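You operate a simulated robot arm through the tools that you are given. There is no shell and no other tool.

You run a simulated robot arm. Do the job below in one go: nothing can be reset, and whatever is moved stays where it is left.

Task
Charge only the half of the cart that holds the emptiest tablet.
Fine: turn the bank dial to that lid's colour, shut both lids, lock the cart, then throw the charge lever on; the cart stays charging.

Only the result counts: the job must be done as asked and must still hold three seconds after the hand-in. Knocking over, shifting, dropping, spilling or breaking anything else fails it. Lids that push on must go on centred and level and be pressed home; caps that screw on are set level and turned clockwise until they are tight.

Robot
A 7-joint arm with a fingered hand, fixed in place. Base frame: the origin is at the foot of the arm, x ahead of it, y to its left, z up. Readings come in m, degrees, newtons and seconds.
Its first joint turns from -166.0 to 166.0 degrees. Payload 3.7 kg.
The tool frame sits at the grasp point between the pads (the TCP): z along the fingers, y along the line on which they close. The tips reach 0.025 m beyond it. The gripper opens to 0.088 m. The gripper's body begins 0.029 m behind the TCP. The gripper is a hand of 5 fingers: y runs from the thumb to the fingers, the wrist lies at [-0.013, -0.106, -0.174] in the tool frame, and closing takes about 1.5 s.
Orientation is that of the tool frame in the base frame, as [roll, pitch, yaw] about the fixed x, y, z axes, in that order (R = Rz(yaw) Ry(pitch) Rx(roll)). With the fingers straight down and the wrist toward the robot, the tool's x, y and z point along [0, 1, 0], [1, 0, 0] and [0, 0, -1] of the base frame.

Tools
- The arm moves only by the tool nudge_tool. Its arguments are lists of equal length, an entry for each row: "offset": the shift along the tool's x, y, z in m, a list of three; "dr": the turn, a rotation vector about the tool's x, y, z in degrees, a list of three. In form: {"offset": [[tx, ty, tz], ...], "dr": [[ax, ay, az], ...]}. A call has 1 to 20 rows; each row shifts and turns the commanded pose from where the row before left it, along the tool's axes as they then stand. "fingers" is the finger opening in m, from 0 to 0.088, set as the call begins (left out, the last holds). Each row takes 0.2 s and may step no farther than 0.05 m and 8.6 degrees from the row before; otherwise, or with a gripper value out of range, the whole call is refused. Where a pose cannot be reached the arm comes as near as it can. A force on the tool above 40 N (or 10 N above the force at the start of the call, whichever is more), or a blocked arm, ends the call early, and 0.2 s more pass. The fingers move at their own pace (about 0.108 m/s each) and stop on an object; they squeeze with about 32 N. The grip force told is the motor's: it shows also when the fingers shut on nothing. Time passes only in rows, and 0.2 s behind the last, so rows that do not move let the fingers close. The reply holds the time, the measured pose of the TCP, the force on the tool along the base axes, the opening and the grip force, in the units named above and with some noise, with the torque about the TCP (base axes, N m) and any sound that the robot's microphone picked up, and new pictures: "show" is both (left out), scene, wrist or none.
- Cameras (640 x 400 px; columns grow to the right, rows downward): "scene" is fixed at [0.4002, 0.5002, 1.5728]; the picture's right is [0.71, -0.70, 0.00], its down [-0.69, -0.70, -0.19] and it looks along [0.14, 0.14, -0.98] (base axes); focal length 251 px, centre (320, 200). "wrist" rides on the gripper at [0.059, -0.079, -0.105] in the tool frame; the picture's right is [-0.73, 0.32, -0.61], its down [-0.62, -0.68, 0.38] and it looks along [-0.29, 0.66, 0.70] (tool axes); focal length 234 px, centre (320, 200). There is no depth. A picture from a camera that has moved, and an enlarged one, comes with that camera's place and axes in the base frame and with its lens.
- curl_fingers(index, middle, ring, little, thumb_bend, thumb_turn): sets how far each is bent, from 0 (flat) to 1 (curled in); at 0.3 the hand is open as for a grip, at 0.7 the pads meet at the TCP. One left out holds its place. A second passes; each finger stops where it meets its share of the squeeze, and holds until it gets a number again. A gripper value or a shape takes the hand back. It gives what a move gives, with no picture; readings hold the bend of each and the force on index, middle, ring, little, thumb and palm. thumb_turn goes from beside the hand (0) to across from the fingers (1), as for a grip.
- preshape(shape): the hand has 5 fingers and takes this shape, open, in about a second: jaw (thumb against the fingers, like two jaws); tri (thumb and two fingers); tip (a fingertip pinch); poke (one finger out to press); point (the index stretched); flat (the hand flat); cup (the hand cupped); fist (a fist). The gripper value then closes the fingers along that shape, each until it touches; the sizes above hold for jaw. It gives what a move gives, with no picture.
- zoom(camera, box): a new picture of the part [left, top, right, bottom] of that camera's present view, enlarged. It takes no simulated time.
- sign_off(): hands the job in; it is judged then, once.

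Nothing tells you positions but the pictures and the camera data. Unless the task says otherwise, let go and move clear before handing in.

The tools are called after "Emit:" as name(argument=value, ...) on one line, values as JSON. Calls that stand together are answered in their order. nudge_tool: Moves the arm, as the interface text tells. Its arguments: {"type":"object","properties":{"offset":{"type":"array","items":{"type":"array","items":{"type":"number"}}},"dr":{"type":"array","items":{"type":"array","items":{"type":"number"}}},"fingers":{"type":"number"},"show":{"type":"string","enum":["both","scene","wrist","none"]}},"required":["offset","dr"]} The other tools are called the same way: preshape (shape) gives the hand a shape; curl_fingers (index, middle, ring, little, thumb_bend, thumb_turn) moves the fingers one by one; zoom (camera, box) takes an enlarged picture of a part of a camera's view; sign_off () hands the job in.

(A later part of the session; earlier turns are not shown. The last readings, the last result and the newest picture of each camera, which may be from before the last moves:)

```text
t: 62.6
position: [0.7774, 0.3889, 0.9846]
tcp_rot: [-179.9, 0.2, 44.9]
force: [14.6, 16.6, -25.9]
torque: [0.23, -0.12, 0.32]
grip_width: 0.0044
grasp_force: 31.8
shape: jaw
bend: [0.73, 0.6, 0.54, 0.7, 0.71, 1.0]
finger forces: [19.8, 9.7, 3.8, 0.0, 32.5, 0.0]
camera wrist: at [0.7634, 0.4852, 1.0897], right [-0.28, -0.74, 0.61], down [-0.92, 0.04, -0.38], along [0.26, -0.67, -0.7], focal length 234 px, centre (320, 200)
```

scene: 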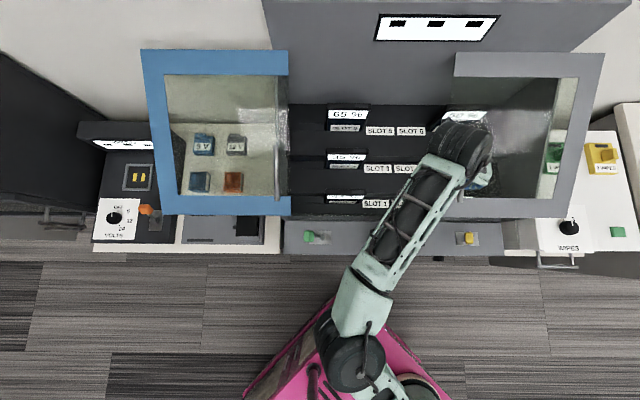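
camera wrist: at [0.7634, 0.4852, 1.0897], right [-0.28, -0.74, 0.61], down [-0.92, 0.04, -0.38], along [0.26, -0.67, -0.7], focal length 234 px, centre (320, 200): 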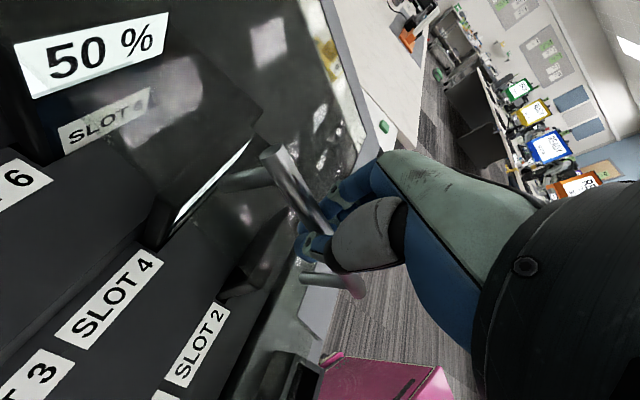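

Emit:
nudge_tool(offset=[[0.004, -0.02, 0.003], [0.001, -0.02, 0], [0.001, -0.02, 0], [0, -0.015, 0]], dr=[[0, 0, 0], [0, 0, 0], [0, 0, 0], [0, 0, 0]])

```text
t: 63.6
position: [0.7277, 0.4443, 0.982]
tcp_rot: [180.0, -0.1, 44.9]
force: [-4.7, -6.7, 1.5]
torque: [-0.21, 0.14, 0.03]
grip_width: 0.0046
grasp_force: 32.2
shape: jaw
bend: [0.73, 0.62, 0.53, 0.69, 0.72, 1.0]
finger forces: [9.7, 4.5, 3.5, 7.4, 25.1, 0.0]
camera wrist: at [0.7132, 0.5415, 1.0874], right [-0.29, -0.74, 0.61], down [-0.92, 0.04, -0.38], along [0.26, -0.67, -0.7], focal length 234 px, centre (320, 200)
```

scene: 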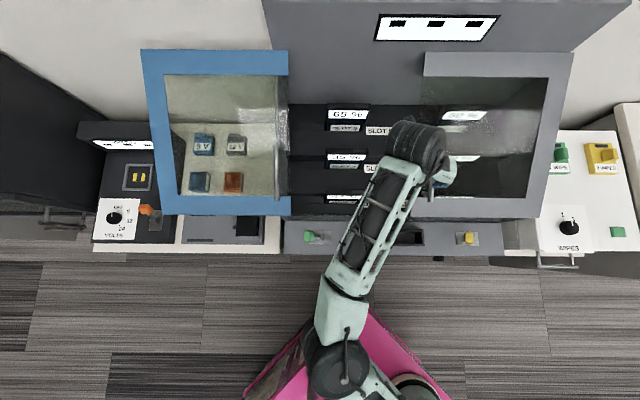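
wrist: 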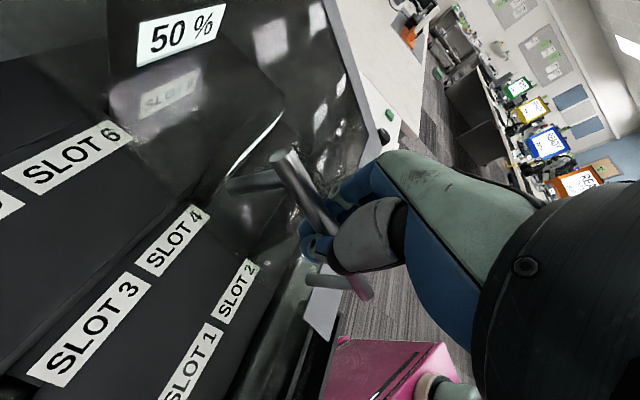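

Emit:
nudge_tool(offset=[[0, -0.008, 0], [0, -0.008, 0], [0, -0.008, 0]], dr=[[0, 0, 0], [0, 0, 0], [0, 0, 0]], show="scene")

```text
t: 64.4
position: [0.7191, 0.4553, 0.982]
tcp_rot: [179.8, 0.1, 44.0]
force: [12.8, -18.1, -10.6]
torque: [-0.05, 0.08, 0.0]
grip_width: 0.0054
grasp_force: 32.0
shape: jaw
bend: [0.73, 0.6, 0.46, 0.56, 0.72, 1.0]
finger forces: [23.6, 8.1, 4.0, 4.5, 22.7, 0.0]
stopped in row 3: the force on the tool passed its limit at 42 N (the readings are from after the stop); the commanded pose is now the measured one
```

scene: 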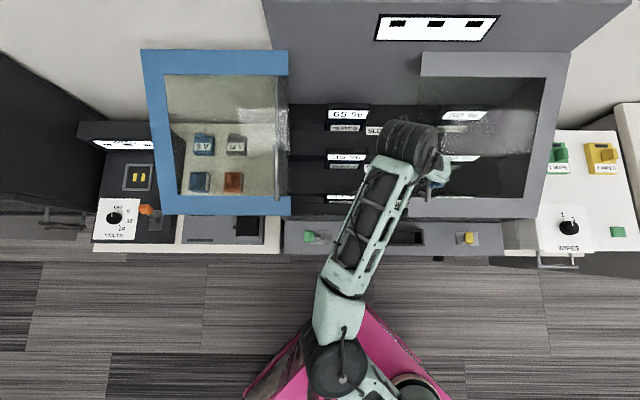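

The grey lid has reached its stop. I'll release, rise, and carry the hand across to the blue lid's handle.

Emit:
nudge_tool(offset=[[0, 0, 0], [0, 0, 0], [0, 0, 0], [0, 0, 0], [0, 0, -0.03], [0, 0, -0.04], [0, 0, -0.04]], dr=[[0, 0, 0], [0, 0, 0], [0, 0, 0], [0, 0, 0], [0, 0, 0], [0, 0, 0], [0, 0, 0]], fingers=0.088, show="none")

Emit:
nudge_tool(offset=[[0, -0.043, 0], [0, -0.043, 0], [0, -0.043, 0], [0, -0.043, 0], [0, -0.043, 0], [0, -0.043, 0], [0, -0.043, 0], [0, -0.043, 0]], dr=[[0, 0, 0], [0, 0, 0], [0, 0, 0], [0, 0, 0], [0, 0, 0], [0, 0, 0], [0, 0, 0], [0, 0, 0]])

```text
t: 66.0
position: [0.7177, 0.458, 1.0929]
tcp_rot: [179.9, -0.1, 44.5]
force: [-0.1, -0.5, 0.4]
torque: [0.01, 0.01, 0.01]
grip_width: 0.0877
grasp_force: 0.0
shape: jaw
bend: [0.3, 0.3, 0.3, 0.3, 0.3, 0.98]
finger forces: [0.0, 0.0, 0.0, 0.0, 0.0, 0.0]
```

```text
t: 67.8
position: [0.5092, 0.6061, 1.0701]
tcp_rot: [-180.0, -0.5, 44.7]
force: [1.3, -1.7, -1.0]
torque: [0.06, 0.1, -0.04]
grip_width: 0.088
grasp_force: 0.1
shape: jaw
bend: [0.3, 0.3, 0.3, 0.3, 0.3, 0.98]
finger forces: [0.1, 0.0, 0.1, 0.0, 0.0, 0.0]
out of reach, approached as far as the arm can: row 4, 5, 6, 7, 8
camera wrist: at [0.4952, 0.7016, 1.1763], right [-0.29, -0.74, 0.6], down [-0.92, 0.05, -0.39], along [0.26, -0.67, -0.7], focal length 234 px, centre (320, 200)
```

scene: 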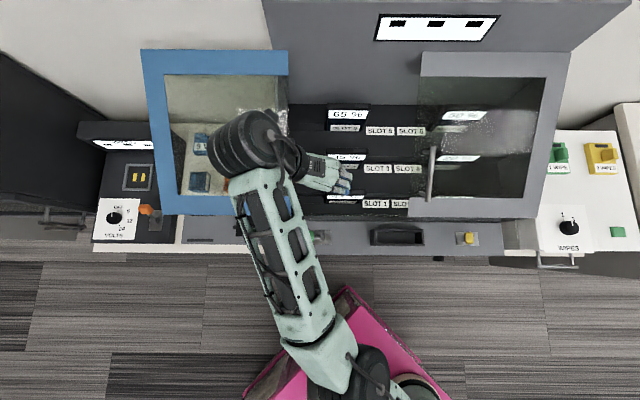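
wrist: 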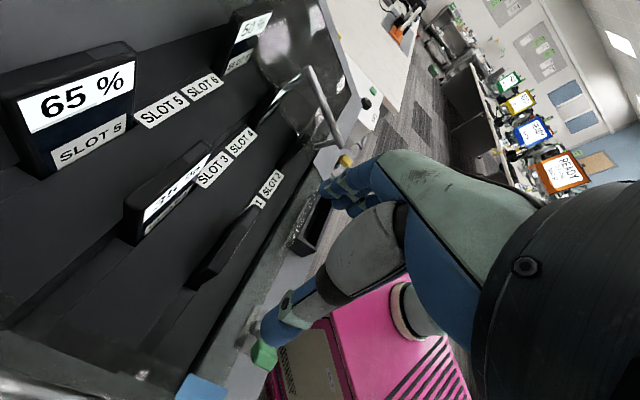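

The grey lid is shut. On this side the wrist can't keep that yaw, so I'll turn the hand back to neutral (wrist toward the robot) above the blue lid's handle.

Emit:
nudge_tool(offset=[[0, 0, -0.04], [0, 0, -0.02], [0, 0, 0], [0, 0, 0], [0, 0, 0], [0, 0, 0], [0, 0, 0], [0, 0, 0], [0, 0, 0], [0, 0, 0], [0, 0, 0], [0, 0, 0], [0, 0, 0]], dr=[[0, 0, 0], [0, 0, 0], [0, 0, -8.2], [0, 0, -8.2], [0, 0, -8.2], [0, 0, -8.2], [0, 0, -8.2], [0, 0, -8.2], [0, 0, -8.2], [0, 0, -8.2], [0, 0, -8.2], [0, 0, -8.2], [0, 0, -8.2]])

```text
t: 70.8
position: [0.532, 0.6126, 1.0139]
tcp_rot: [-177.4, 7.4, 131.8]
force: [-0.7, 0.5, 0.3]
torque: [-0.05, -0.01, 0.01]
grip_width: 0.0879
grasp_force: 0.2
shape: jaw
bend: [0.3, 0.3, 0.3, 0.3, 0.3, 0.98]
finger forces: [0.0, 0.0, 0.1, 0.0, 0.0, 0.0]
out of reach, approached as far as the arm can: row 1, 2
stopped in row 13: the arm was blocked; the commanded pose is now the measured one
camera wrist: at [0.4289, 0.6162, 1.1157], right [0.69, -0.24, 0.68], down [-0.08, -0.96, -0.27], along [0.72, 0.13, -0.68], focal length 234 px, centre (320, 200)
```

scene: 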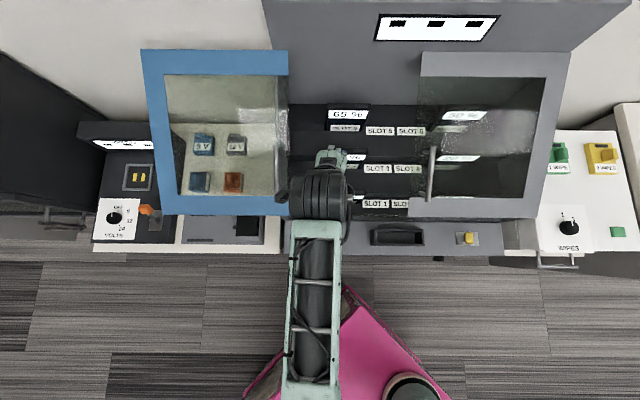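
wrist: 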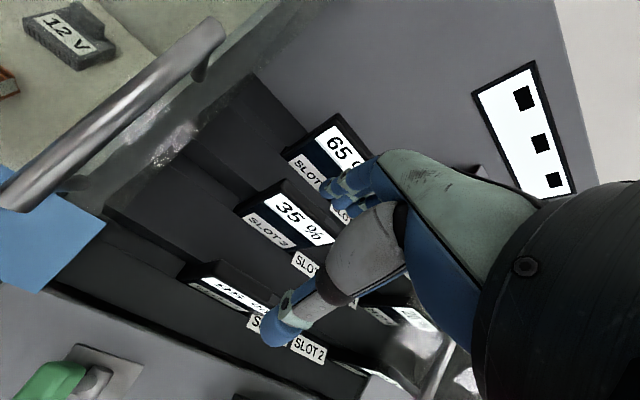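

Emit:
nudge_tool(offset=[[0, 0, -0.03], [0, 0, -0.04], [0, 0, -0.04]], dr=[[0, 0, 0], [0, 0, 0], [0, 0, 0]])

```text
t: 71.6
position: [0.5127, 0.6259, 1.1337]
tcp_rot: [-177.8, 7.1, 132.8]
force: [0.5, 0.4, 0.3]
torque: [0.0, -0.01, 0.01]
grip_width: 0.088
grasp_force: 0.0
shape: jaw
bend: [0.3, 0.3, 0.3, 0.3, 0.3, 0.98]
finger forces: [0.1, 0.1, 0.0, 0.1, 0.1, 0.0]
camera wrist: at [0.4076, 0.628, 1.2337], right [0.69, -0.24, 0.68], down [-0.06, -0.96, -0.28], along [0.72, 0.15, -0.68], focal length 234 px, centre (320, 200)
```

scene: 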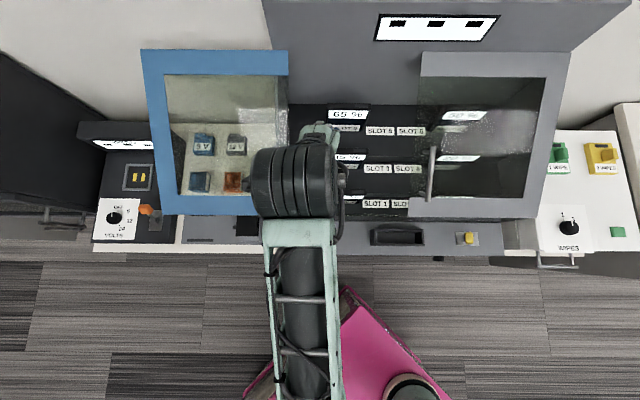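
wrist: 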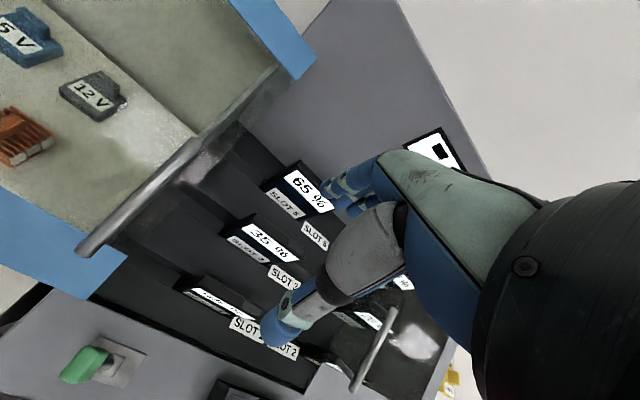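

Emit:
nudge_tool(offset=[[0, 0, 0], [0, 0, 0], [0, 0, 0], [0, 0, 0], [0, 0, 0], [0, 0, 0], [0, 0, 0], [0, 0, 0], [0, 0, 0], [0, 0, 0], [0, 0, 0]], dr=[[-2.2, 7.1, 0], [0, 0, -8], [0, 0, -8], [0, 0, -8], [0, 0, -8], [0, 0, -8], [0, 0, -8], [0, 0, -8], [0, 0, -8], [0, 0, -8], [0, 0, -8]])

```text
t: 74.0
position: [0.512, 0.6224, 1.1338]
tcp_rot: [-179.8, 0.1, -147.3]
force: [-0.8, -0.6, 0.5]
torque: [-0.03, -0.02, -0.01]
grip_width: 0.0879
grasp_force: 0.1
shape: jaw
bend: [0.3, 0.3, 0.3, 0.3, 0.3, 0.98]
finger forces: [0.0, 0.0, 0.0, 0.1, 0.0, 0.0]
camera wrist: at [0.5053, 0.5245, 1.239], right [0.44, 0.67, 0.61], down [0.89, -0.24, -0.38], along [-0.11, 0.71, -0.7], focal length 234 px, centre (320, 200)
```

scene: 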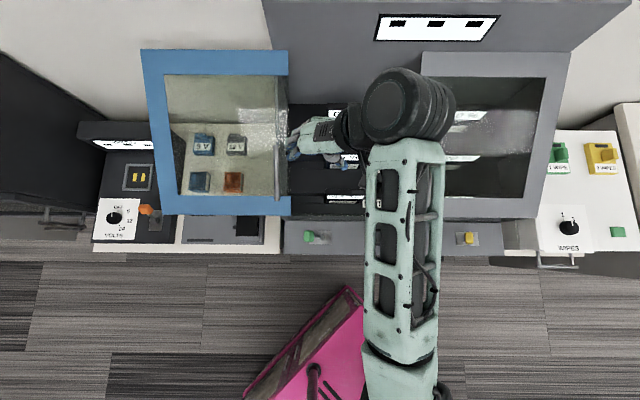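
wrist: 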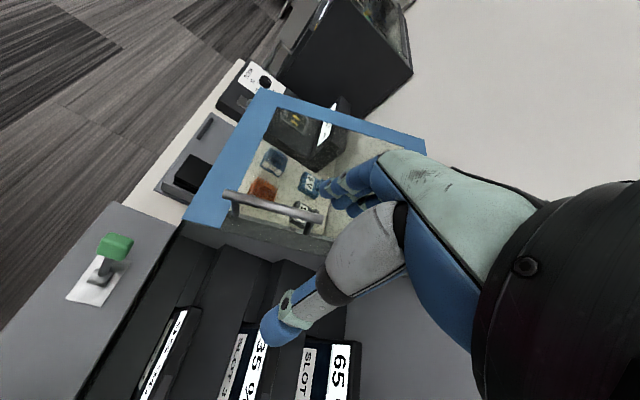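

This orientation works here. I'll finish the yaw and place the open jaw over the blue handle (u≈-0.182, v≈0.82).

Emit:
nudge_tool(offset=[[0, 0, 0], [0, 0, 0], [-0.009, 0.035, 0], [-0.009, 0.035, 0.01], [0, 0.034, 0.02], [0, 0, 0.03]], dr=[[0, 0, -6.1], [0, 0, -6.1], [0, 0, 0], [0, 0, 0], [0, 0, 0], [0, 0, 0]])

Emit:
zoom(camera="wrist", box=[150, 120, 400, 380])

```text
t: 75.4
position: [0.4503, 0.7009, 1.0681]
tcp_rot: [-179.9, -0.1, -135.3]
force: [0.1, -0.4, 0.6]
torque: [-0.01, -0.03, -0.01]
grip_width: 0.0879
grasp_force: 0.0
shape: jaw
bend: [0.3, 0.3, 0.3, 0.3, 0.3, 0.98]
finger forces: [0.0, 0.0, 0.1, 0.0, 0.0, 0.0]
out of reach, approached as far as the arm can: row 4
camera wrist: at [0.4638, 0.6032, 1.174], right [0.29, 0.74, 0.61], down [0.92, -0.05, -0.38], along [-0.26, 0.67, -0.7], focal length 234 px, centre (320, 200)
```

scene: 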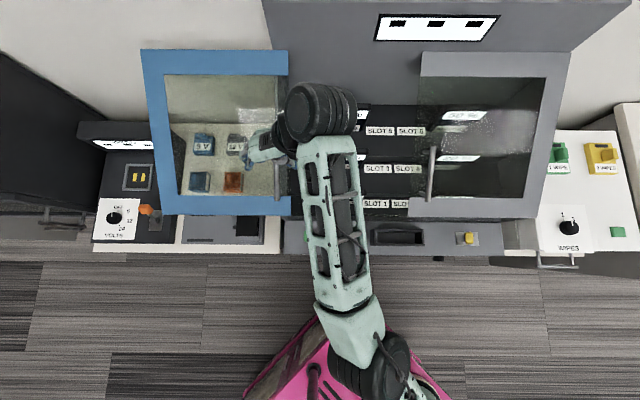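
wrist: 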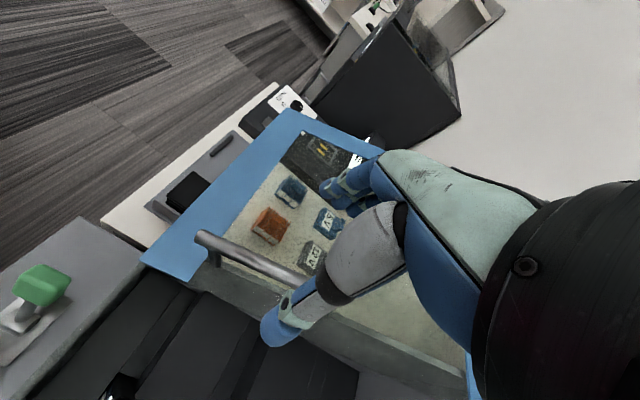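

```text
1.54 times, centred on (275, 250) of wrist
camera zoom: at [0.4638, 0.6032, 1.174], right [0.29, 0.74, 0.61], down [0.92, -0.05, -0.38], along [-0.26, 0.67, -0.7], focal length 360 px, centre (389, 123)
```

zoom: 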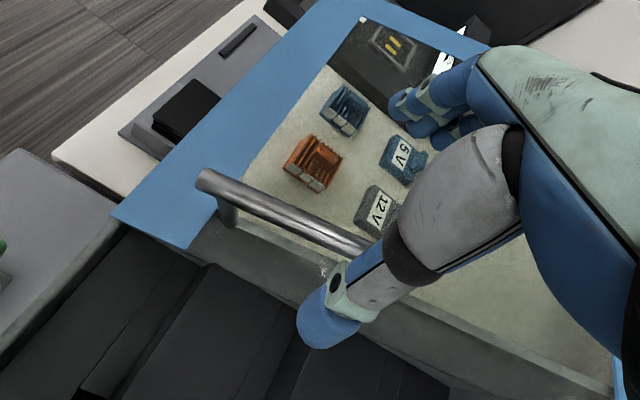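

Emit:
nudge_tool(offset=[[-0.005, 0.002, 0.03], [0, 0, 0.03], [0, 0, 0.023]], dr=[[0, 0, 0], [0, 0, 0], [0, 0, 0]])

Emit:
zoom(camera="wrist", box=[150, 120, 400, 380])

```text
t: 76.2
position: [0.4532, 0.7052, 0.9857]
tcp_rot: [-179.8, 0.0, -135.2]
force: [0.3, 0.3, 0.1]
torque: [-0.03, 0.01, -0.01]
grip_width: 0.0879
grasp_force: 0.2
shape: jaw
bend: [0.3, 0.3, 0.3, 0.3, 0.3, 0.98]
finger forces: [0.0, 0.0, 0.1, 0.1, 0.0, 0.0]
camera wrist: at [0.4658, 0.6081, 1.0906], right [0.29, 0.74, 0.61], down [0.92, -0.05, -0.38], along [-0.26, 0.67, -0.7], focal length 234 px, centre (320, 200)
```

scene: 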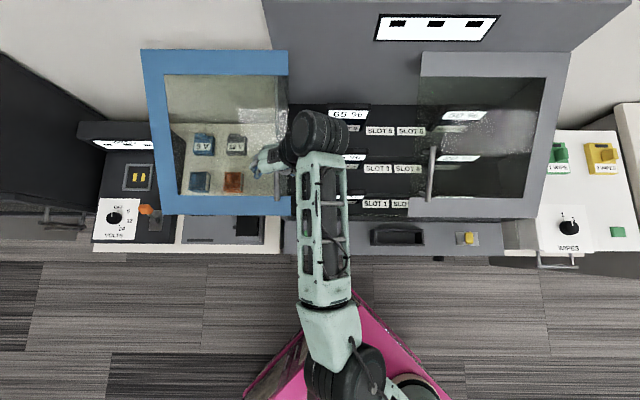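
wrist: 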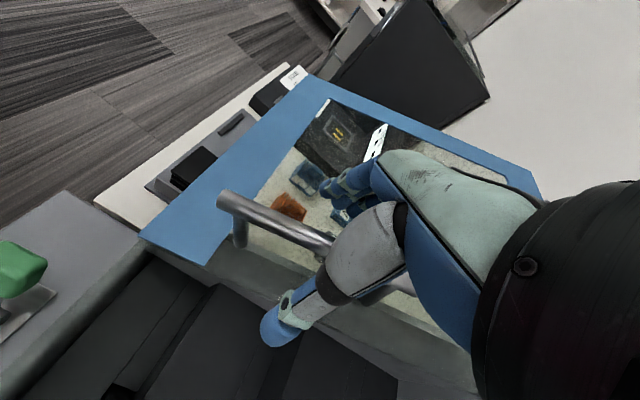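

```text
1.54 times, centred on (275, 250) of wrist
camera zoom: at [0.4658, 0.6081, 1.0906], right [0.29, 0.74, 0.61], down [0.92, -0.05, -0.38], along [-0.26, 0.67, -0.7], focal length 360 px, centre (389, 123)
```

zoom: 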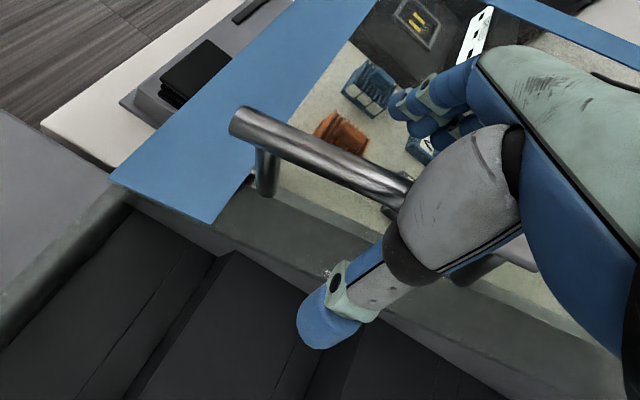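

The blue handle's bar is between thumb and fingers. I'll grip it and start sliding right.

Emit:
nudge_tool(offset=[[0, 0, 0], [0, 0, 0], [0, 0, 0], [0, 0, 0], [0, 0, 0], [0, 0, 0], [0, 0, 0]], dr=[[0, 0, 0], [0, 0, 0], [0, 0, 0], [0, 0, 0], [0, 0, 0], [0, 0, 0], [0, 0, 0]], fingers=0.0, show="wrist")

```text
t: 77.8
position: [0.4531, 0.7051, 0.9838]
tcp_rot: [-179.8, -0.1, -135.3]
force: [4.1, 0.9, -23.6]
torque: [-0.03, -0.1, 0.07]
grip_width: 0.0024
grasp_force: 31.4
shape: jaw
bend: [0.72, 0.7, 0.7, 0.7, 0.73, 1.0]
finger forces: [15.9, 7.6, 0.6, 2.6, 28.9, 0.1]
camera wrist: at [0.4664, 0.6092, 1.0894], right [0.29, 0.74, 0.6], down [0.92, -0.05, -0.38], along [-0.26, 0.67, -0.7], focal length 234 px, centre (320, 200)
```

wrist: 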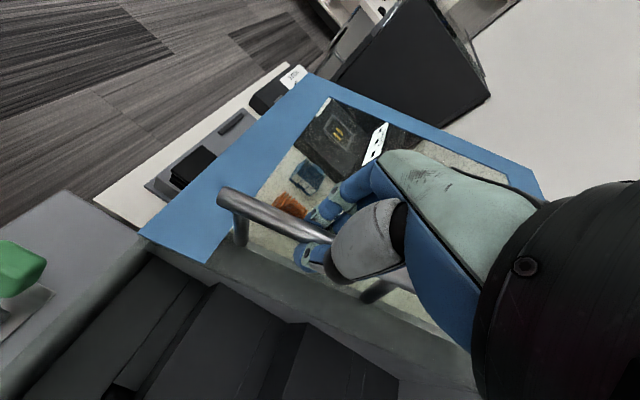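

Emit:
nudge_tool(offset=[[0, -0.02, 0.002], [0, -0.03, 0], [0, -0.04, 0]], dr=[[0, 0, 0], [0, 0, 0], [0, 0, 0]])

```text
t: 78.6
position: [0.5167, 0.6404, 0.9811]
tcp_rot: [-179.9, 0.0, -135.2]
force: [14.6, 14.3, -4.8]
torque: [0.1, -0.18, -0.03]
grip_width: 0.0029
grasp_force: 31.8
shape: jaw
bend: [0.72, 0.7, 0.7, 0.7, 0.74, 1.0]
finger forces: [15.2, 7.6, 3.2, 1.8, 28.6, 0.0]
camera wrist: at [0.5297, 0.5425, 1.0872], right [0.29, 0.74, 0.61], down [0.92, -0.05, -0.38], along [-0.25, 0.67, -0.7], focal length 234 px, centre (320, 200)
```

scene: 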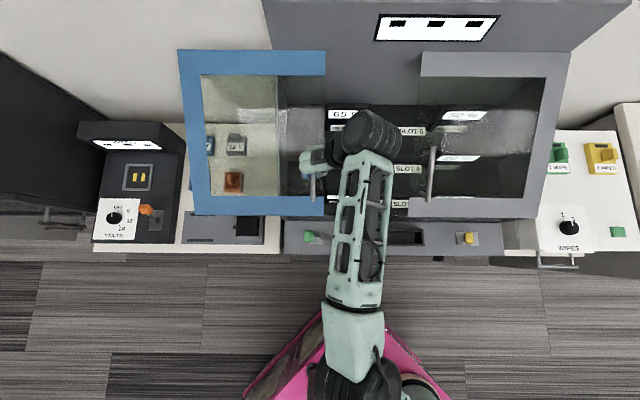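
wrist: 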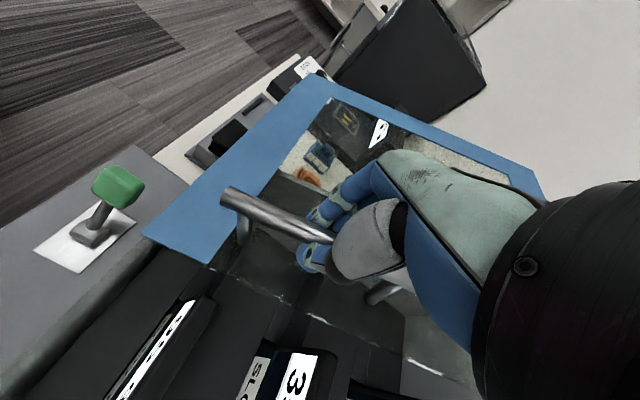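

Emit:
nudge_tool(offset=[[-0.004, -0.03, 0], [0, -0.04, 0], [0, -0.04, 0]], dr=[[0, 0, 0], [0, 0, 0], [0, 0, 0]], show="scene")

```text
t: 79.4
position: [0.5936, 0.5668, 0.9815]
tcp_rot: [-179.8, -0.1, -135.2]
force: [0.1, -1.0, -11.1]
torque: [-0.06, -0.02, 0.15]
grip_width: 0.0032
grasp_force: 32.3
shape: jaw
bend: [0.72, 0.7, 0.7, 0.7, 0.75, 1.0]
finger forces: [14.1, 5.9, 2.9, 1.8, 26.6, 0.1]
```

scene: 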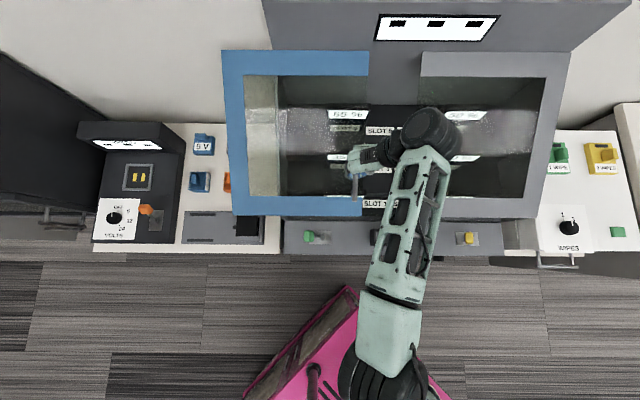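

Emit:
nudge_tool(offset=[[0, -0.03, 0.002], [0, -0.03, 0], [0, -0.02, 0]], dr=[[0, 0, 0], [0, 0, 0], [0, 0, 0]])

Emit:
zoom(camera="scene", box=[320, 80, 480, 240])

```text
t: 80.2
position: [0.6518, 0.51, 0.9786]
tcp_rot: [-179.8, 0.0, -135.3]
force: [8.2, 7.8, 1.3]
torque: [0.01, -0.1, 0.04]
grip_width: 0.0037
grasp_force: 31.9
shape: jaw
bend: [0.72, 0.7, 0.7, 0.7, 0.77, 1.0]
finger forces: [14.3, 3.7, 2.4, 1.7, 24.4, 0.0]
camera wrist: at [0.6642, 0.4118, 1.0836], right [0.29, 0.74, 0.61], down [0.92, -0.05, -0.38], along [-0.25, 0.67, -0.7], focal length 234 px, centre (320, 200)
```

scene: 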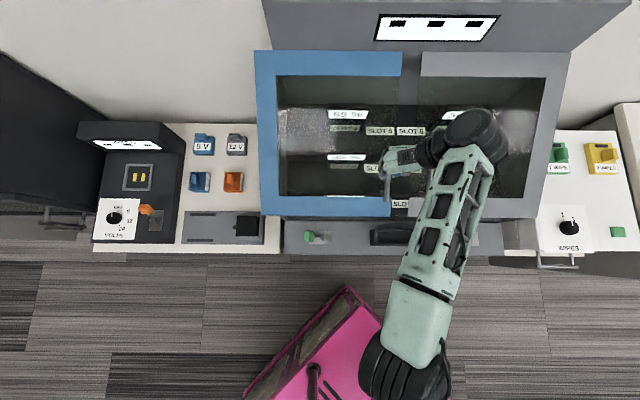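
wrist: 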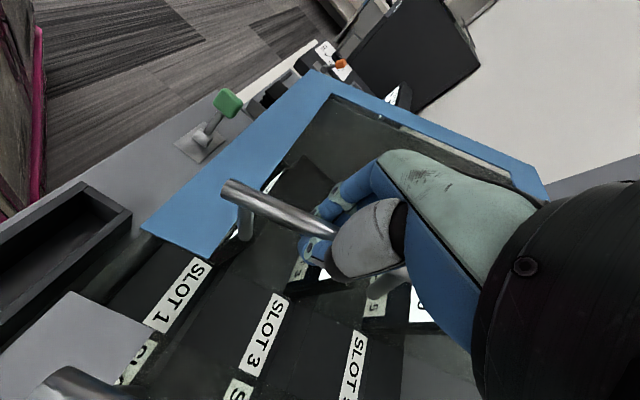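

```text
2.50 times, centred on (400, 160) of scene
camera zoom: at [0.4002, 0.5002, 1.5728], right [0.71, -0.7, 0.0], down [-0.69, -0.7, -0.19], along [0.14, 0.14, -0.98], focal length 627 px, centre (120, 300)
```

zoom: 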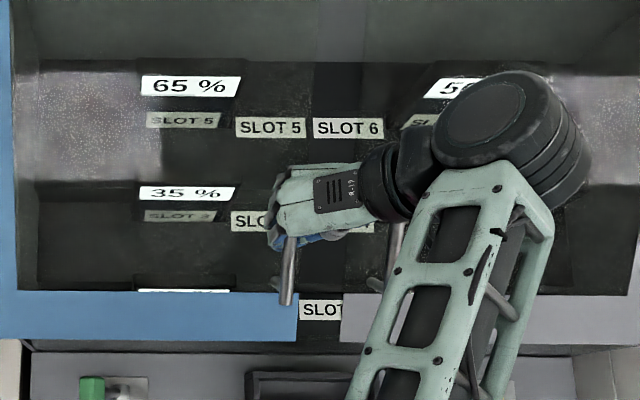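

The gap is about 4 cm, with the hand's wrist well above the grey handle. I'll continue in small steps to contact.

Emit:
nudge_tool(offset=[[-0.002, -0.015, 0], [0, -0.015, 0], [0, -0.008, 0]], dr=[[0, 0, 0], [0, 0, 0], [0, 0, 0]])

Emit:
zoom(camera="scene", box=[320, 80, 480, 240])

```text
t: 81.0
position: [0.6787, 0.4818, 0.9785]
tcp_rot: [-179.9, 0.0, -135.2]
force: [-0.9, 1.2, -15.7]
torque: [-0.1, -0.08, 0.14]
grip_width: 0.0038
grasp_force: 32.3
shape: jaw
bend: [0.72, 0.7, 0.7, 0.7, 0.77, 1.0]
finger forces: [16.6, 5.0, 3.1, 2.1, 25.2, 0.0]
camera wrist: at [0.6933, 0.3849, 1.0846], right [0.29, 0.74, 0.6], down [0.92, -0.05, -0.38], along [-0.26, 0.67, -0.7], focal length 234 px, centre (320, 200)
```

scene: 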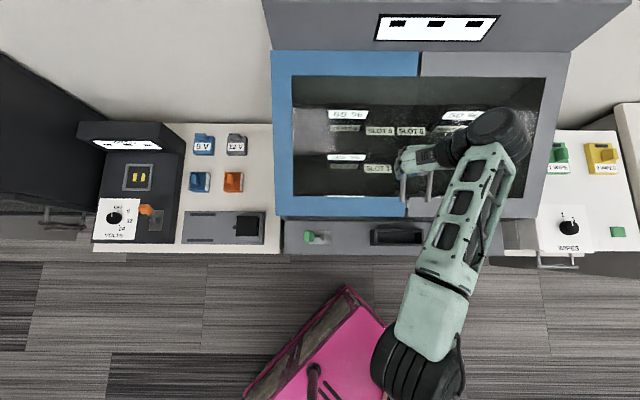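
wrist: 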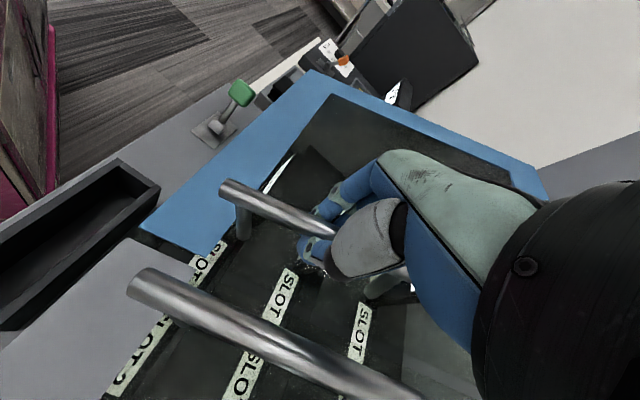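

```text
2.50 times, centred on (400, 160) of scene
camera zoom: at [0.4002, 0.5002, 1.5728], right [0.71, -0.7, 0.0], down [-0.69, -0.7, -0.19], along [0.14, 0.14, -0.98], focal length 627 px, centre (120, 300)
```

zoom: 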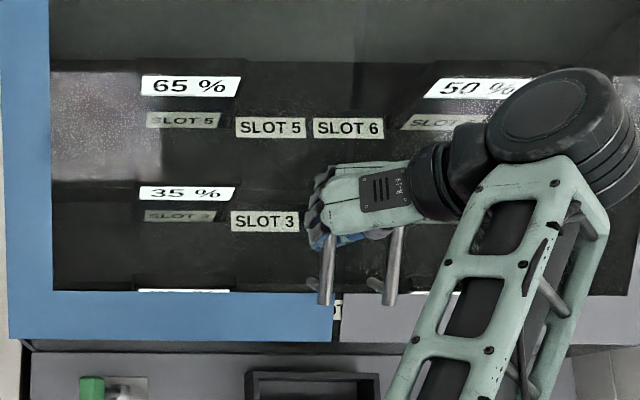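

Emit:
nudge_tool(offset=[[0, -0.005, 0.001], [0, -0.005, 0], [0, -0.005, 0], [0, -0.004, 0]], dr=[[0, 0, 0], [0, 0, 0], [0, 0, 0], [0, 0, 0]])

Emit:
zoom(camera="scene", box=[320, 80, 480, 240])

```text
t: 82.0
position: [0.6867, 0.4764, 0.9781]
tcp_rot: [179.8, -0.1, -134.6]
force: [-13.6, 16.7, -6.7]
torque: [0.01, -0.02, 0.12]
grip_width: 0.0035
grasp_force: 31.4
shape: jaw
bend: [0.72, 0.7, 0.71, 0.6, 0.77, 1.0]
finger forces: [20.3, 9.5, 2.9, 2.2, 21.4, 0.1]
stopped in row 4: the force on the tool passed its limit at 42 N (the readings are from after the stop); the commanded pose is now the measured one
camera wrist: at [0.7026, 0.3774, 1.083], right [0.28, 0.74, 0.61], down [0.92, -0.03, -0.39], along [-0.27, 0.67, -0.69], focal length 234 px, centre (320, 200)
```

scene: 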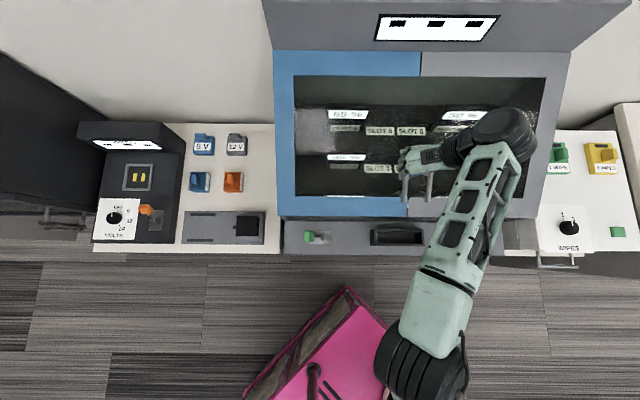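
wrist: 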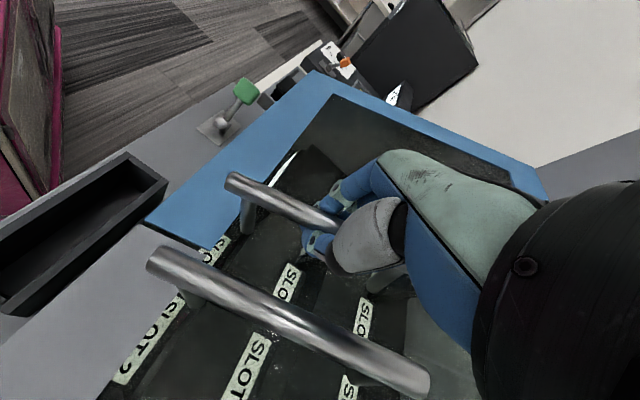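

```text
2.50 times, centred on (400, 160) of scene
camera zoom: at [0.4002, 0.5002, 1.5728], right [0.71, -0.7, 0.0], down [-0.69, -0.7, -0.19], along [0.14, 0.14, -0.98], focal length 627 px, centre (120, 300)
```

zoom: 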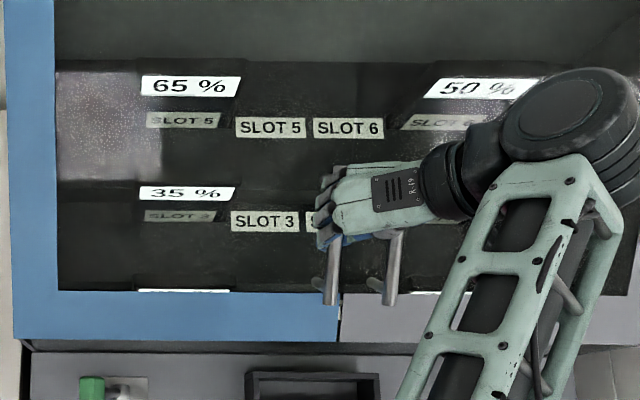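

Both lids now meet in the middle, fully shut. I'll release gently with a small opening so the thumb doesn't touch the grey handle, and lift away.

Emit:
nudge_tool(offset=[[0, 0, 0], [0, 0, 0], [0, 0, 0], [0, 0, -0.02], [0, 0, -0.03], [0, 0, -0.04], [0, 0, -0.04]], dr=[[0, 0, 0], [0, 0, 0], [0, 0, 0], [0, 0, 0], [0, 0, 0], [0, 0, 0], [0, 0, 0]], fingers=0.04)

Emit:
zoom(camera="scene", box=[320, 40, 480, 240])

```text
t: 83.6
position: [0.6887, 0.4698, 1.1096]
tcp_rot: [179.9, 0.0, -135.0]
force: [0.1, 1.0, -1.0]
torque: [0.0, 0.01, 0.0]
grip_width: 0.0401
grasp_force: 0.1
shape: jaw
bend: [0.74, 0.46, 0.43, 0.42, 0.71, 1.0]
finger forces: [0.0, 0.0, 0.0, 0.0, 0.1, 0.1]
camera wrist: at [0.7033, 0.3724, 1.2148], right [0.28, 0.74, 0.61], down [0.92, -0.04, -0.38], along [-0.26, 0.67, -0.7], focal length 234 px, centre (320, 200)
```

scene: 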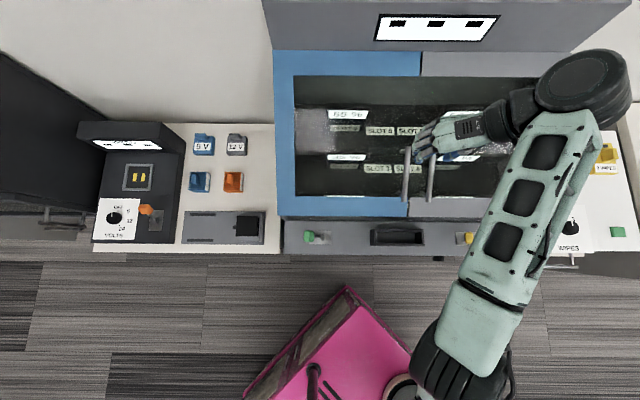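
wrist: 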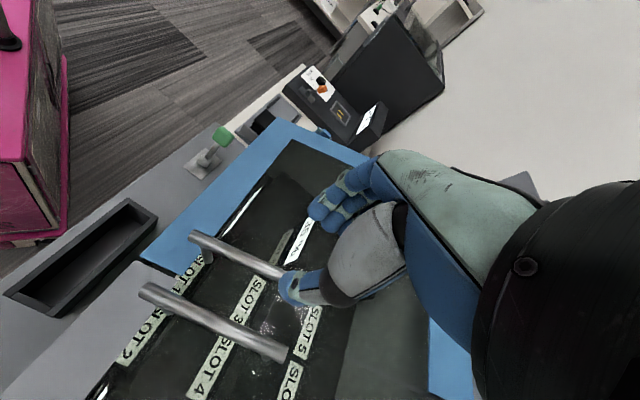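

```text
2.00 times, centred on (400, 140) of scene
camera zoom: at [0.4002, 0.5002, 1.5728], right [0.71, -0.7, 0.0], down [-0.69, -0.7, -0.19], along [0.14, 0.14, -0.98], focal length 502 px, centre (160, 320)
```

zoom: 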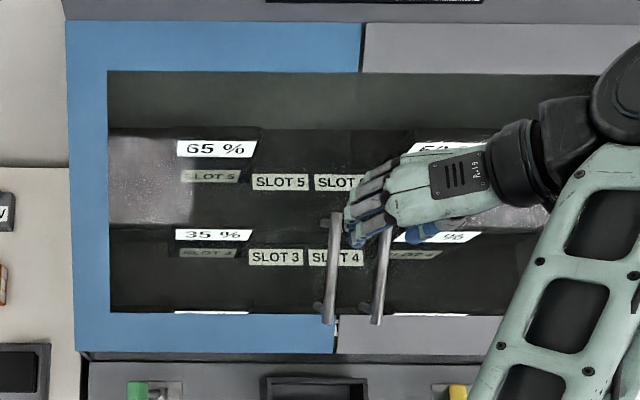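

Both lids are shut. Next is the LOCK lever (yellow): its knob is near u≈0.38, v≈0.677, z≈0.80 and leans left, so it must be thrown right. I'll back off, turn the hand to yaw 45° and get a good look at it.

Emit:
nudge_tool(offset=[[0.035, -0.033, 0], [0.035, -0.033, 0], [0.035, -0.033, 0], [0.035, -0.033, 0], [0.035, -0.033, 0], [0.02, -0.02, 0]], dr=[[0, 0, 8.2], [0, 0, 8.2], [0, 0, 8.2], [0, 0, 8.2], [0, 0, 8.2], [0, 0, 8.2]], show="none")

Emit:
nudge_tool(offset=[[0, 0, 0], [0, 0, 0], [0, 0, 0], [0, 0, 0], [0, 0, 0]], dr=[[0, 0, 8.2], [0, 0, 8.2], [0, 0, 8.2], [0, 0, 8.2], [0, 0, 8]])

```text
t: 85.0
position: [0.5987, 0.2273, 1.1057]
tcp_rot: [-179.9, 0.0, 175.5]
force: [-1.6, 0.8, 0.7]
torque: [-0.07, -0.11, -0.02]
grip_width: 0.0398
grasp_force: 0.0
shape: jaw
bend: [0.74, 0.46, 0.43, 0.42, 0.71, 1.0]
finger forces: [0.0, 0.0, 0.0, 0.0, 0.0, 0.0]
```

```text
t: 86.2
position: [0.5989, 0.2267, 1.1095]
tcp_rot: [-180.0, -0.2, 135.1]
force: [0.2, -0.4, -1.2]
torque: [0.04, 0.03, 0.0]
grip_width: 0.0402
grasp_force: 0.0
shape: jaw
bend: [0.74, 0.46, 0.43, 0.42, 0.71, 1.0]
finger forces: [0.0, 0.1, 0.0, 0.0, 0.0, 0.0]
camera wrist: at [0.5008, 0.2116, 1.2134], right [0.74, -0.29, 0.61], down [-0.04, -0.92, -0.38], along [0.67, 0.26, -0.7], focal length 234 px, centre (320, 200)
```

scene: 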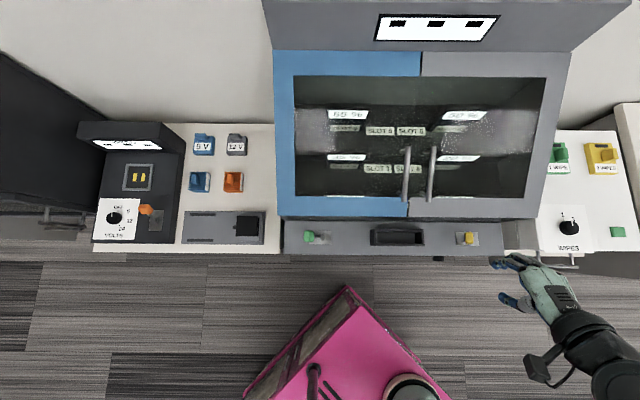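
wrist: 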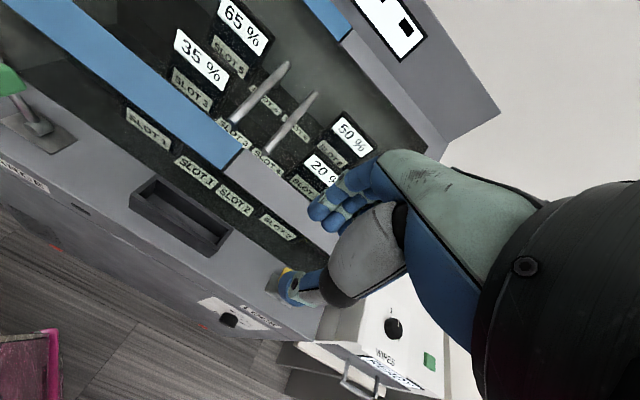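

Emit:
zoom(camera="scene", box=[430, 215, 520, 265])

Emit:
zoom(camera="scene", box=[275, 215, 365, 265])

Emit:
zoom(camera="scene", box=[360, 10, 520, 80])

Emit:
zoom(camera="scene", box=[260, 40, 580, 240])

```text
7.11 times, centred on (475, 240) of scene
camera zoom: at [0.4002, 0.5002, 1.5728], right [0.71, -0.7, 0.0], down [-0.69, -0.7, -0.19], along [0.14, 0.14, -0.98], focal length 1785 px, centre (-782, -84)
```

zoom: 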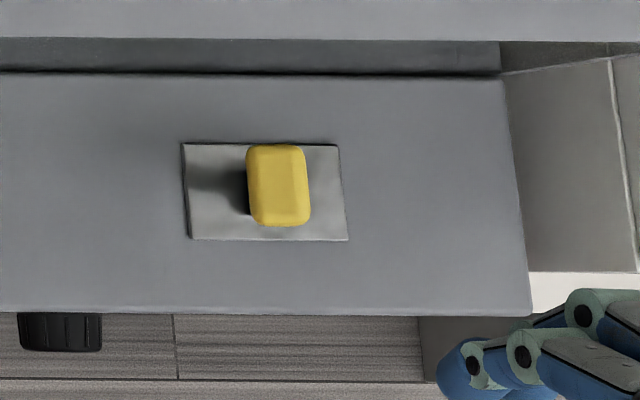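

```text
7.11 times, centred on (320, 240) of scene
camera zoom: at [0.4002, 0.5002, 1.5728], right [0.71, -0.7, 0.0], down [-0.69, -0.7, -0.19], along [0.14, 0.14, -0.98], focal length 1785 px, centre (320, -84)
```

zoom: 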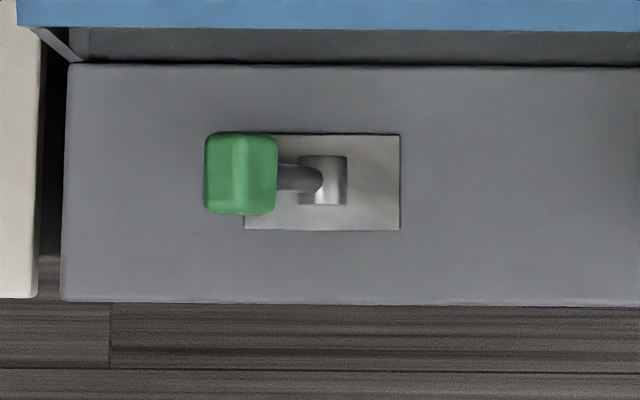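

```text
4.00 times, centred on (440, 45) of scene
camera zoom: at [0.4002, 0.5002, 1.5728], right [0.71, -0.7, 0.0], down [-0.69, -0.7, -0.19], along [0.14, 0.14, -0.98], focal length 1004 px, centre (-160, 820)
```

zoom: 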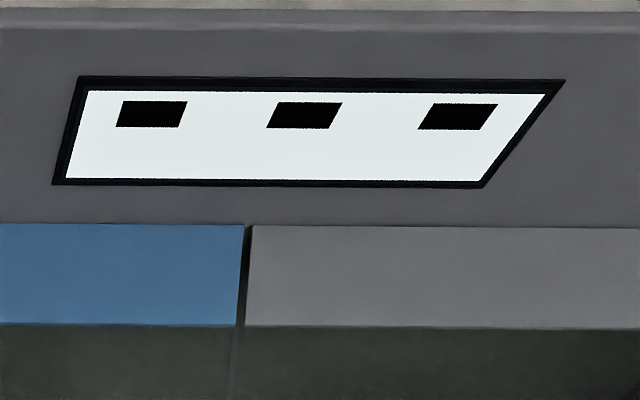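

```text
2.00 times, centred on (420, 140) of scene
camera zoom: at [0.4002, 0.5002, 1.5728], right [0.71, -0.7, 0.0], down [-0.69, -0.7, -0.19], along [0.14, 0.14, -0.98], focal length 502 px, centre (120, 320)
```

zoom: 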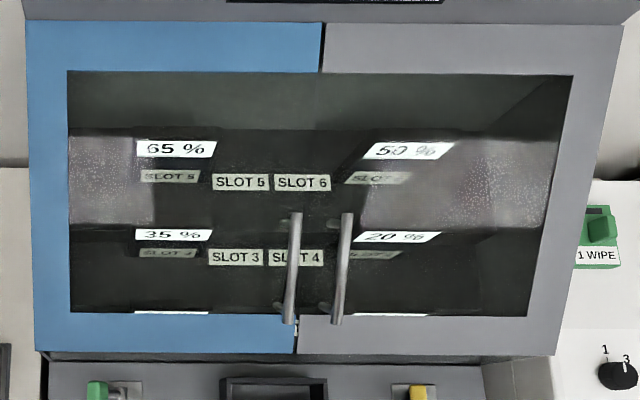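

I'll turn to yaw 45° with the fingers closed, and come down to the left of the yellow lever.

Emit:
nudge_tool(offset=[[0, 0, 0], [0, 0, 0], [0, 0, 0], [0, 0, 0], [0, 0, 0], [0, 0, 0], [0, 0, 0], [0, 0, 0], [0, 0, 0], [0, 0, 0], [0, 0, 0]], dr=[[0, 0, 8.2], [0, 0, 8.2], [0, 0, 8.2], [0, 0, 8.2], [0, 0, 8.2], [0, 0, 8.2], [0, 0, 8.2], [0, 0, 8.2], [0, 0, 8.2], [0, 0, 8.2], [0, 0, 8]], fingers=0.0)

```text
t: 88.6
position: [0.5974, 0.229, 1.1108]
tcp_rot: [-178.3, -0.3, 46.4]
force: [0.2, -0.5, 0.4]
torque: [0.0, 0.0, -0.04]
grip_width: 0.0002
grasp_force: 32.2
shape: jaw
bend: [0.7, 0.7, 0.7, 0.7, 0.73, 1.0]
finger forces: [0.0, 0.1, 0.0, 0.0, 0.1, 0.0]
camera wrist: at [0.5824, 0.3226, 1.2181], right [-0.26, -0.76, 0.59], down [-0.93, 0.03, -0.37], along [0.26, -0.64, -0.72], focal length 234 px, centre (320, 200)
```

scene: 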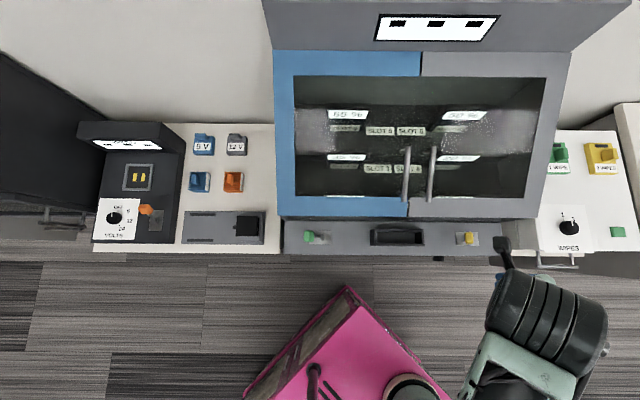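
wrist: 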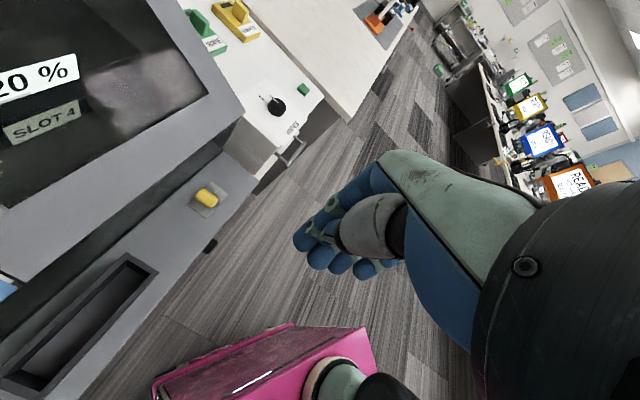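

Emit:
nudge_tool(offset=[[0.0152, 0.0123, 0.042], [0.0152, 0.0123, 0.042], [0.0152, 0.0123, 0.042], [0.0152, 0.0123, 0.042], [0.0152, 0.0123, 0.042]], dr=[[0, 0, 1.4], [0, 0, 0], [0, 0, 0], [0, 0, 0], [0, 0, 0]])

```text
t: 89.8
position: [0.697, 0.2366, 0.8977]
tcp_rot: [-179.9, 0.2, 43.7]
force: [0.1, 0.1, 0.7]
torque: [-0.01, 0.0, 0.0]
grip_width: 0.0
grasp_force: 32.1
shape: jaw
bend: [0.7, 0.7, 0.7, 0.7, 0.73, 1.0]
finger forces: [0.1, 0.0, 0.0, 0.1, 0.0, 0.0]
camera wrist: at [0.6844, 0.3346, 1.0025], right [-0.3, -0.73, 0.61], down [-0.92, 0.06, -0.38], along [0.24, -0.68, -0.7], focal length 234 px, centre (320, 200)
```

scene: 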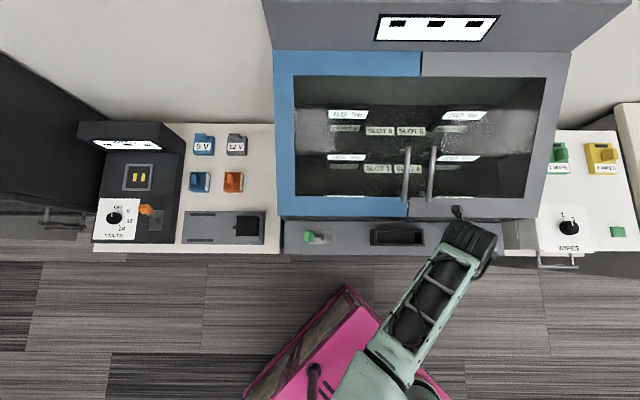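
wrist: 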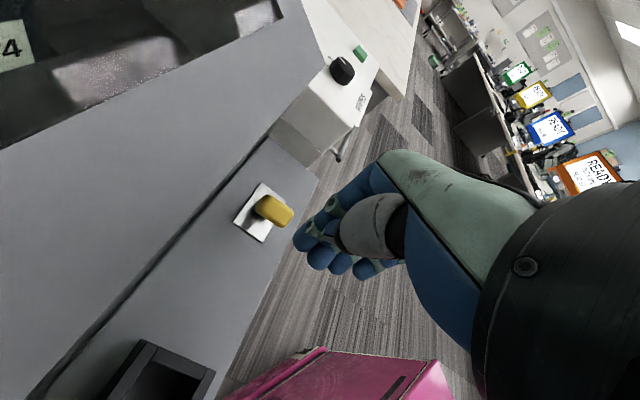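

The camera housing would come close to the lid's front edge on descent, so I'll lean the hand back 25° first and then go down.

Emit:
nudge_tool(offset=[[0, 0, 0], [0, 0, 0], [0, 0, 0]], dr=[[0, 8.3, 0], [0, 8.3, 0], [0, 8.3, 0]], show="none")

Emit:
nudge_tool(offset=[[-0.0145, 0, 0.029], [-0.0145, 0, 0.029], [-0.0127, 0, 0.027]], dr=[[0, 0, 0], [0, 0, 0], [0, 0, 0]])

Emit:
zoom(camera="wrist", box=[150, 130, 430, 330])

```text
t: 90.6
position: [0.7057, 0.2249, 0.8972]
tcp_rot: [179.3, -24.8, 42.3]
force: [-0.3, 0.0, 0.3]
torque: [0.02, 0.0, -0.04]
grip_width: 0.0001
grasp_force: 32.0
shape: jaw
bend: [0.7, 0.7, 0.7, 0.7, 0.73, 1.0]
finger forces: [0.0, 0.1, 0.1, 0.1, 0.0, 0.0]
```

```text
t: 91.4
position: [0.6928, 0.2336, 0.8041]
tcp_rot: [-179.9, -24.9, 43.6]
force: [-0.1, -0.7, -0.4]
torque: [0.0, 0.01, 0.02]
grip_width: 0.0
grasp_force: 32.0
shape: jaw
bend: [0.7, 0.7, 0.7, 0.7, 0.73, 1.0]
finger forces: [0.0, 0.1, 0.0, 0.1, 0.1, 0.0]
camera wrist: at [0.6449, 0.2963, 0.9233], right [-0.44, -0.87, 0.24], down [-0.76, 0.21, -0.61], along [0.47, -0.45, -0.75], focal length 234 px, centre (320, 200)
```

scene: 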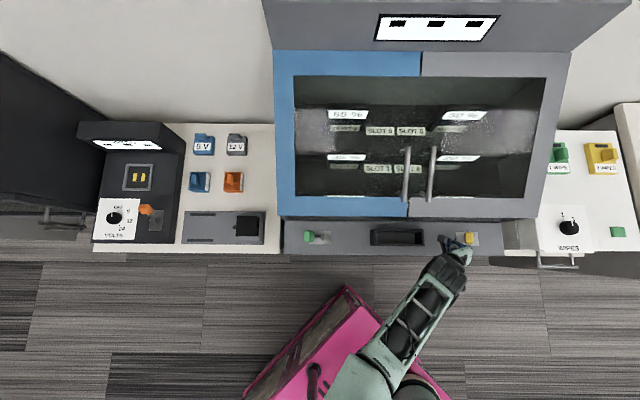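
wrist: 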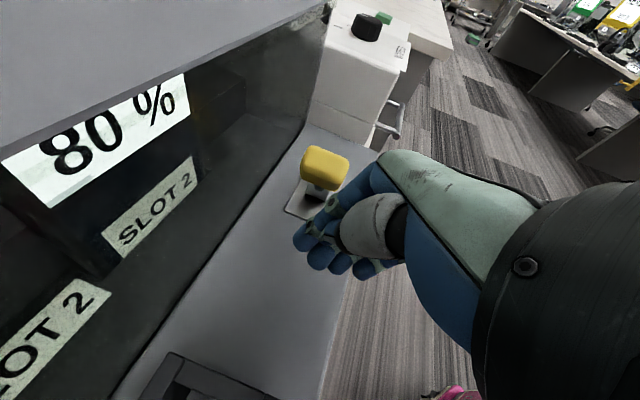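

```text
2.00 times, centred on (290, 230) of wrist
camera zoom: at [0.6449, 0.2963, 0.9233], right [-0.44, -0.87, 0.24], down [-0.76, 0.21, -0.61], along [0.47, -0.45, -0.75], focal length 468 px, centre (380, 140)
```

zoom: 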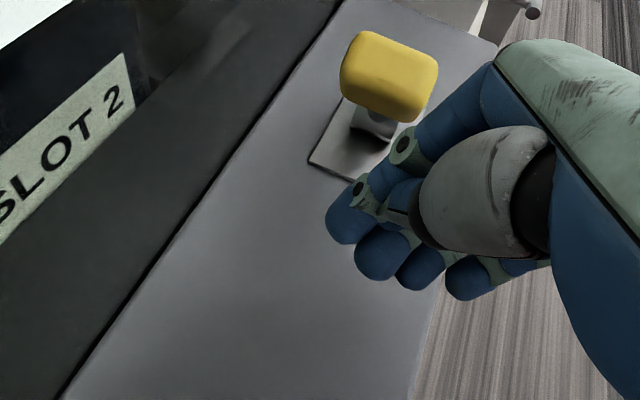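

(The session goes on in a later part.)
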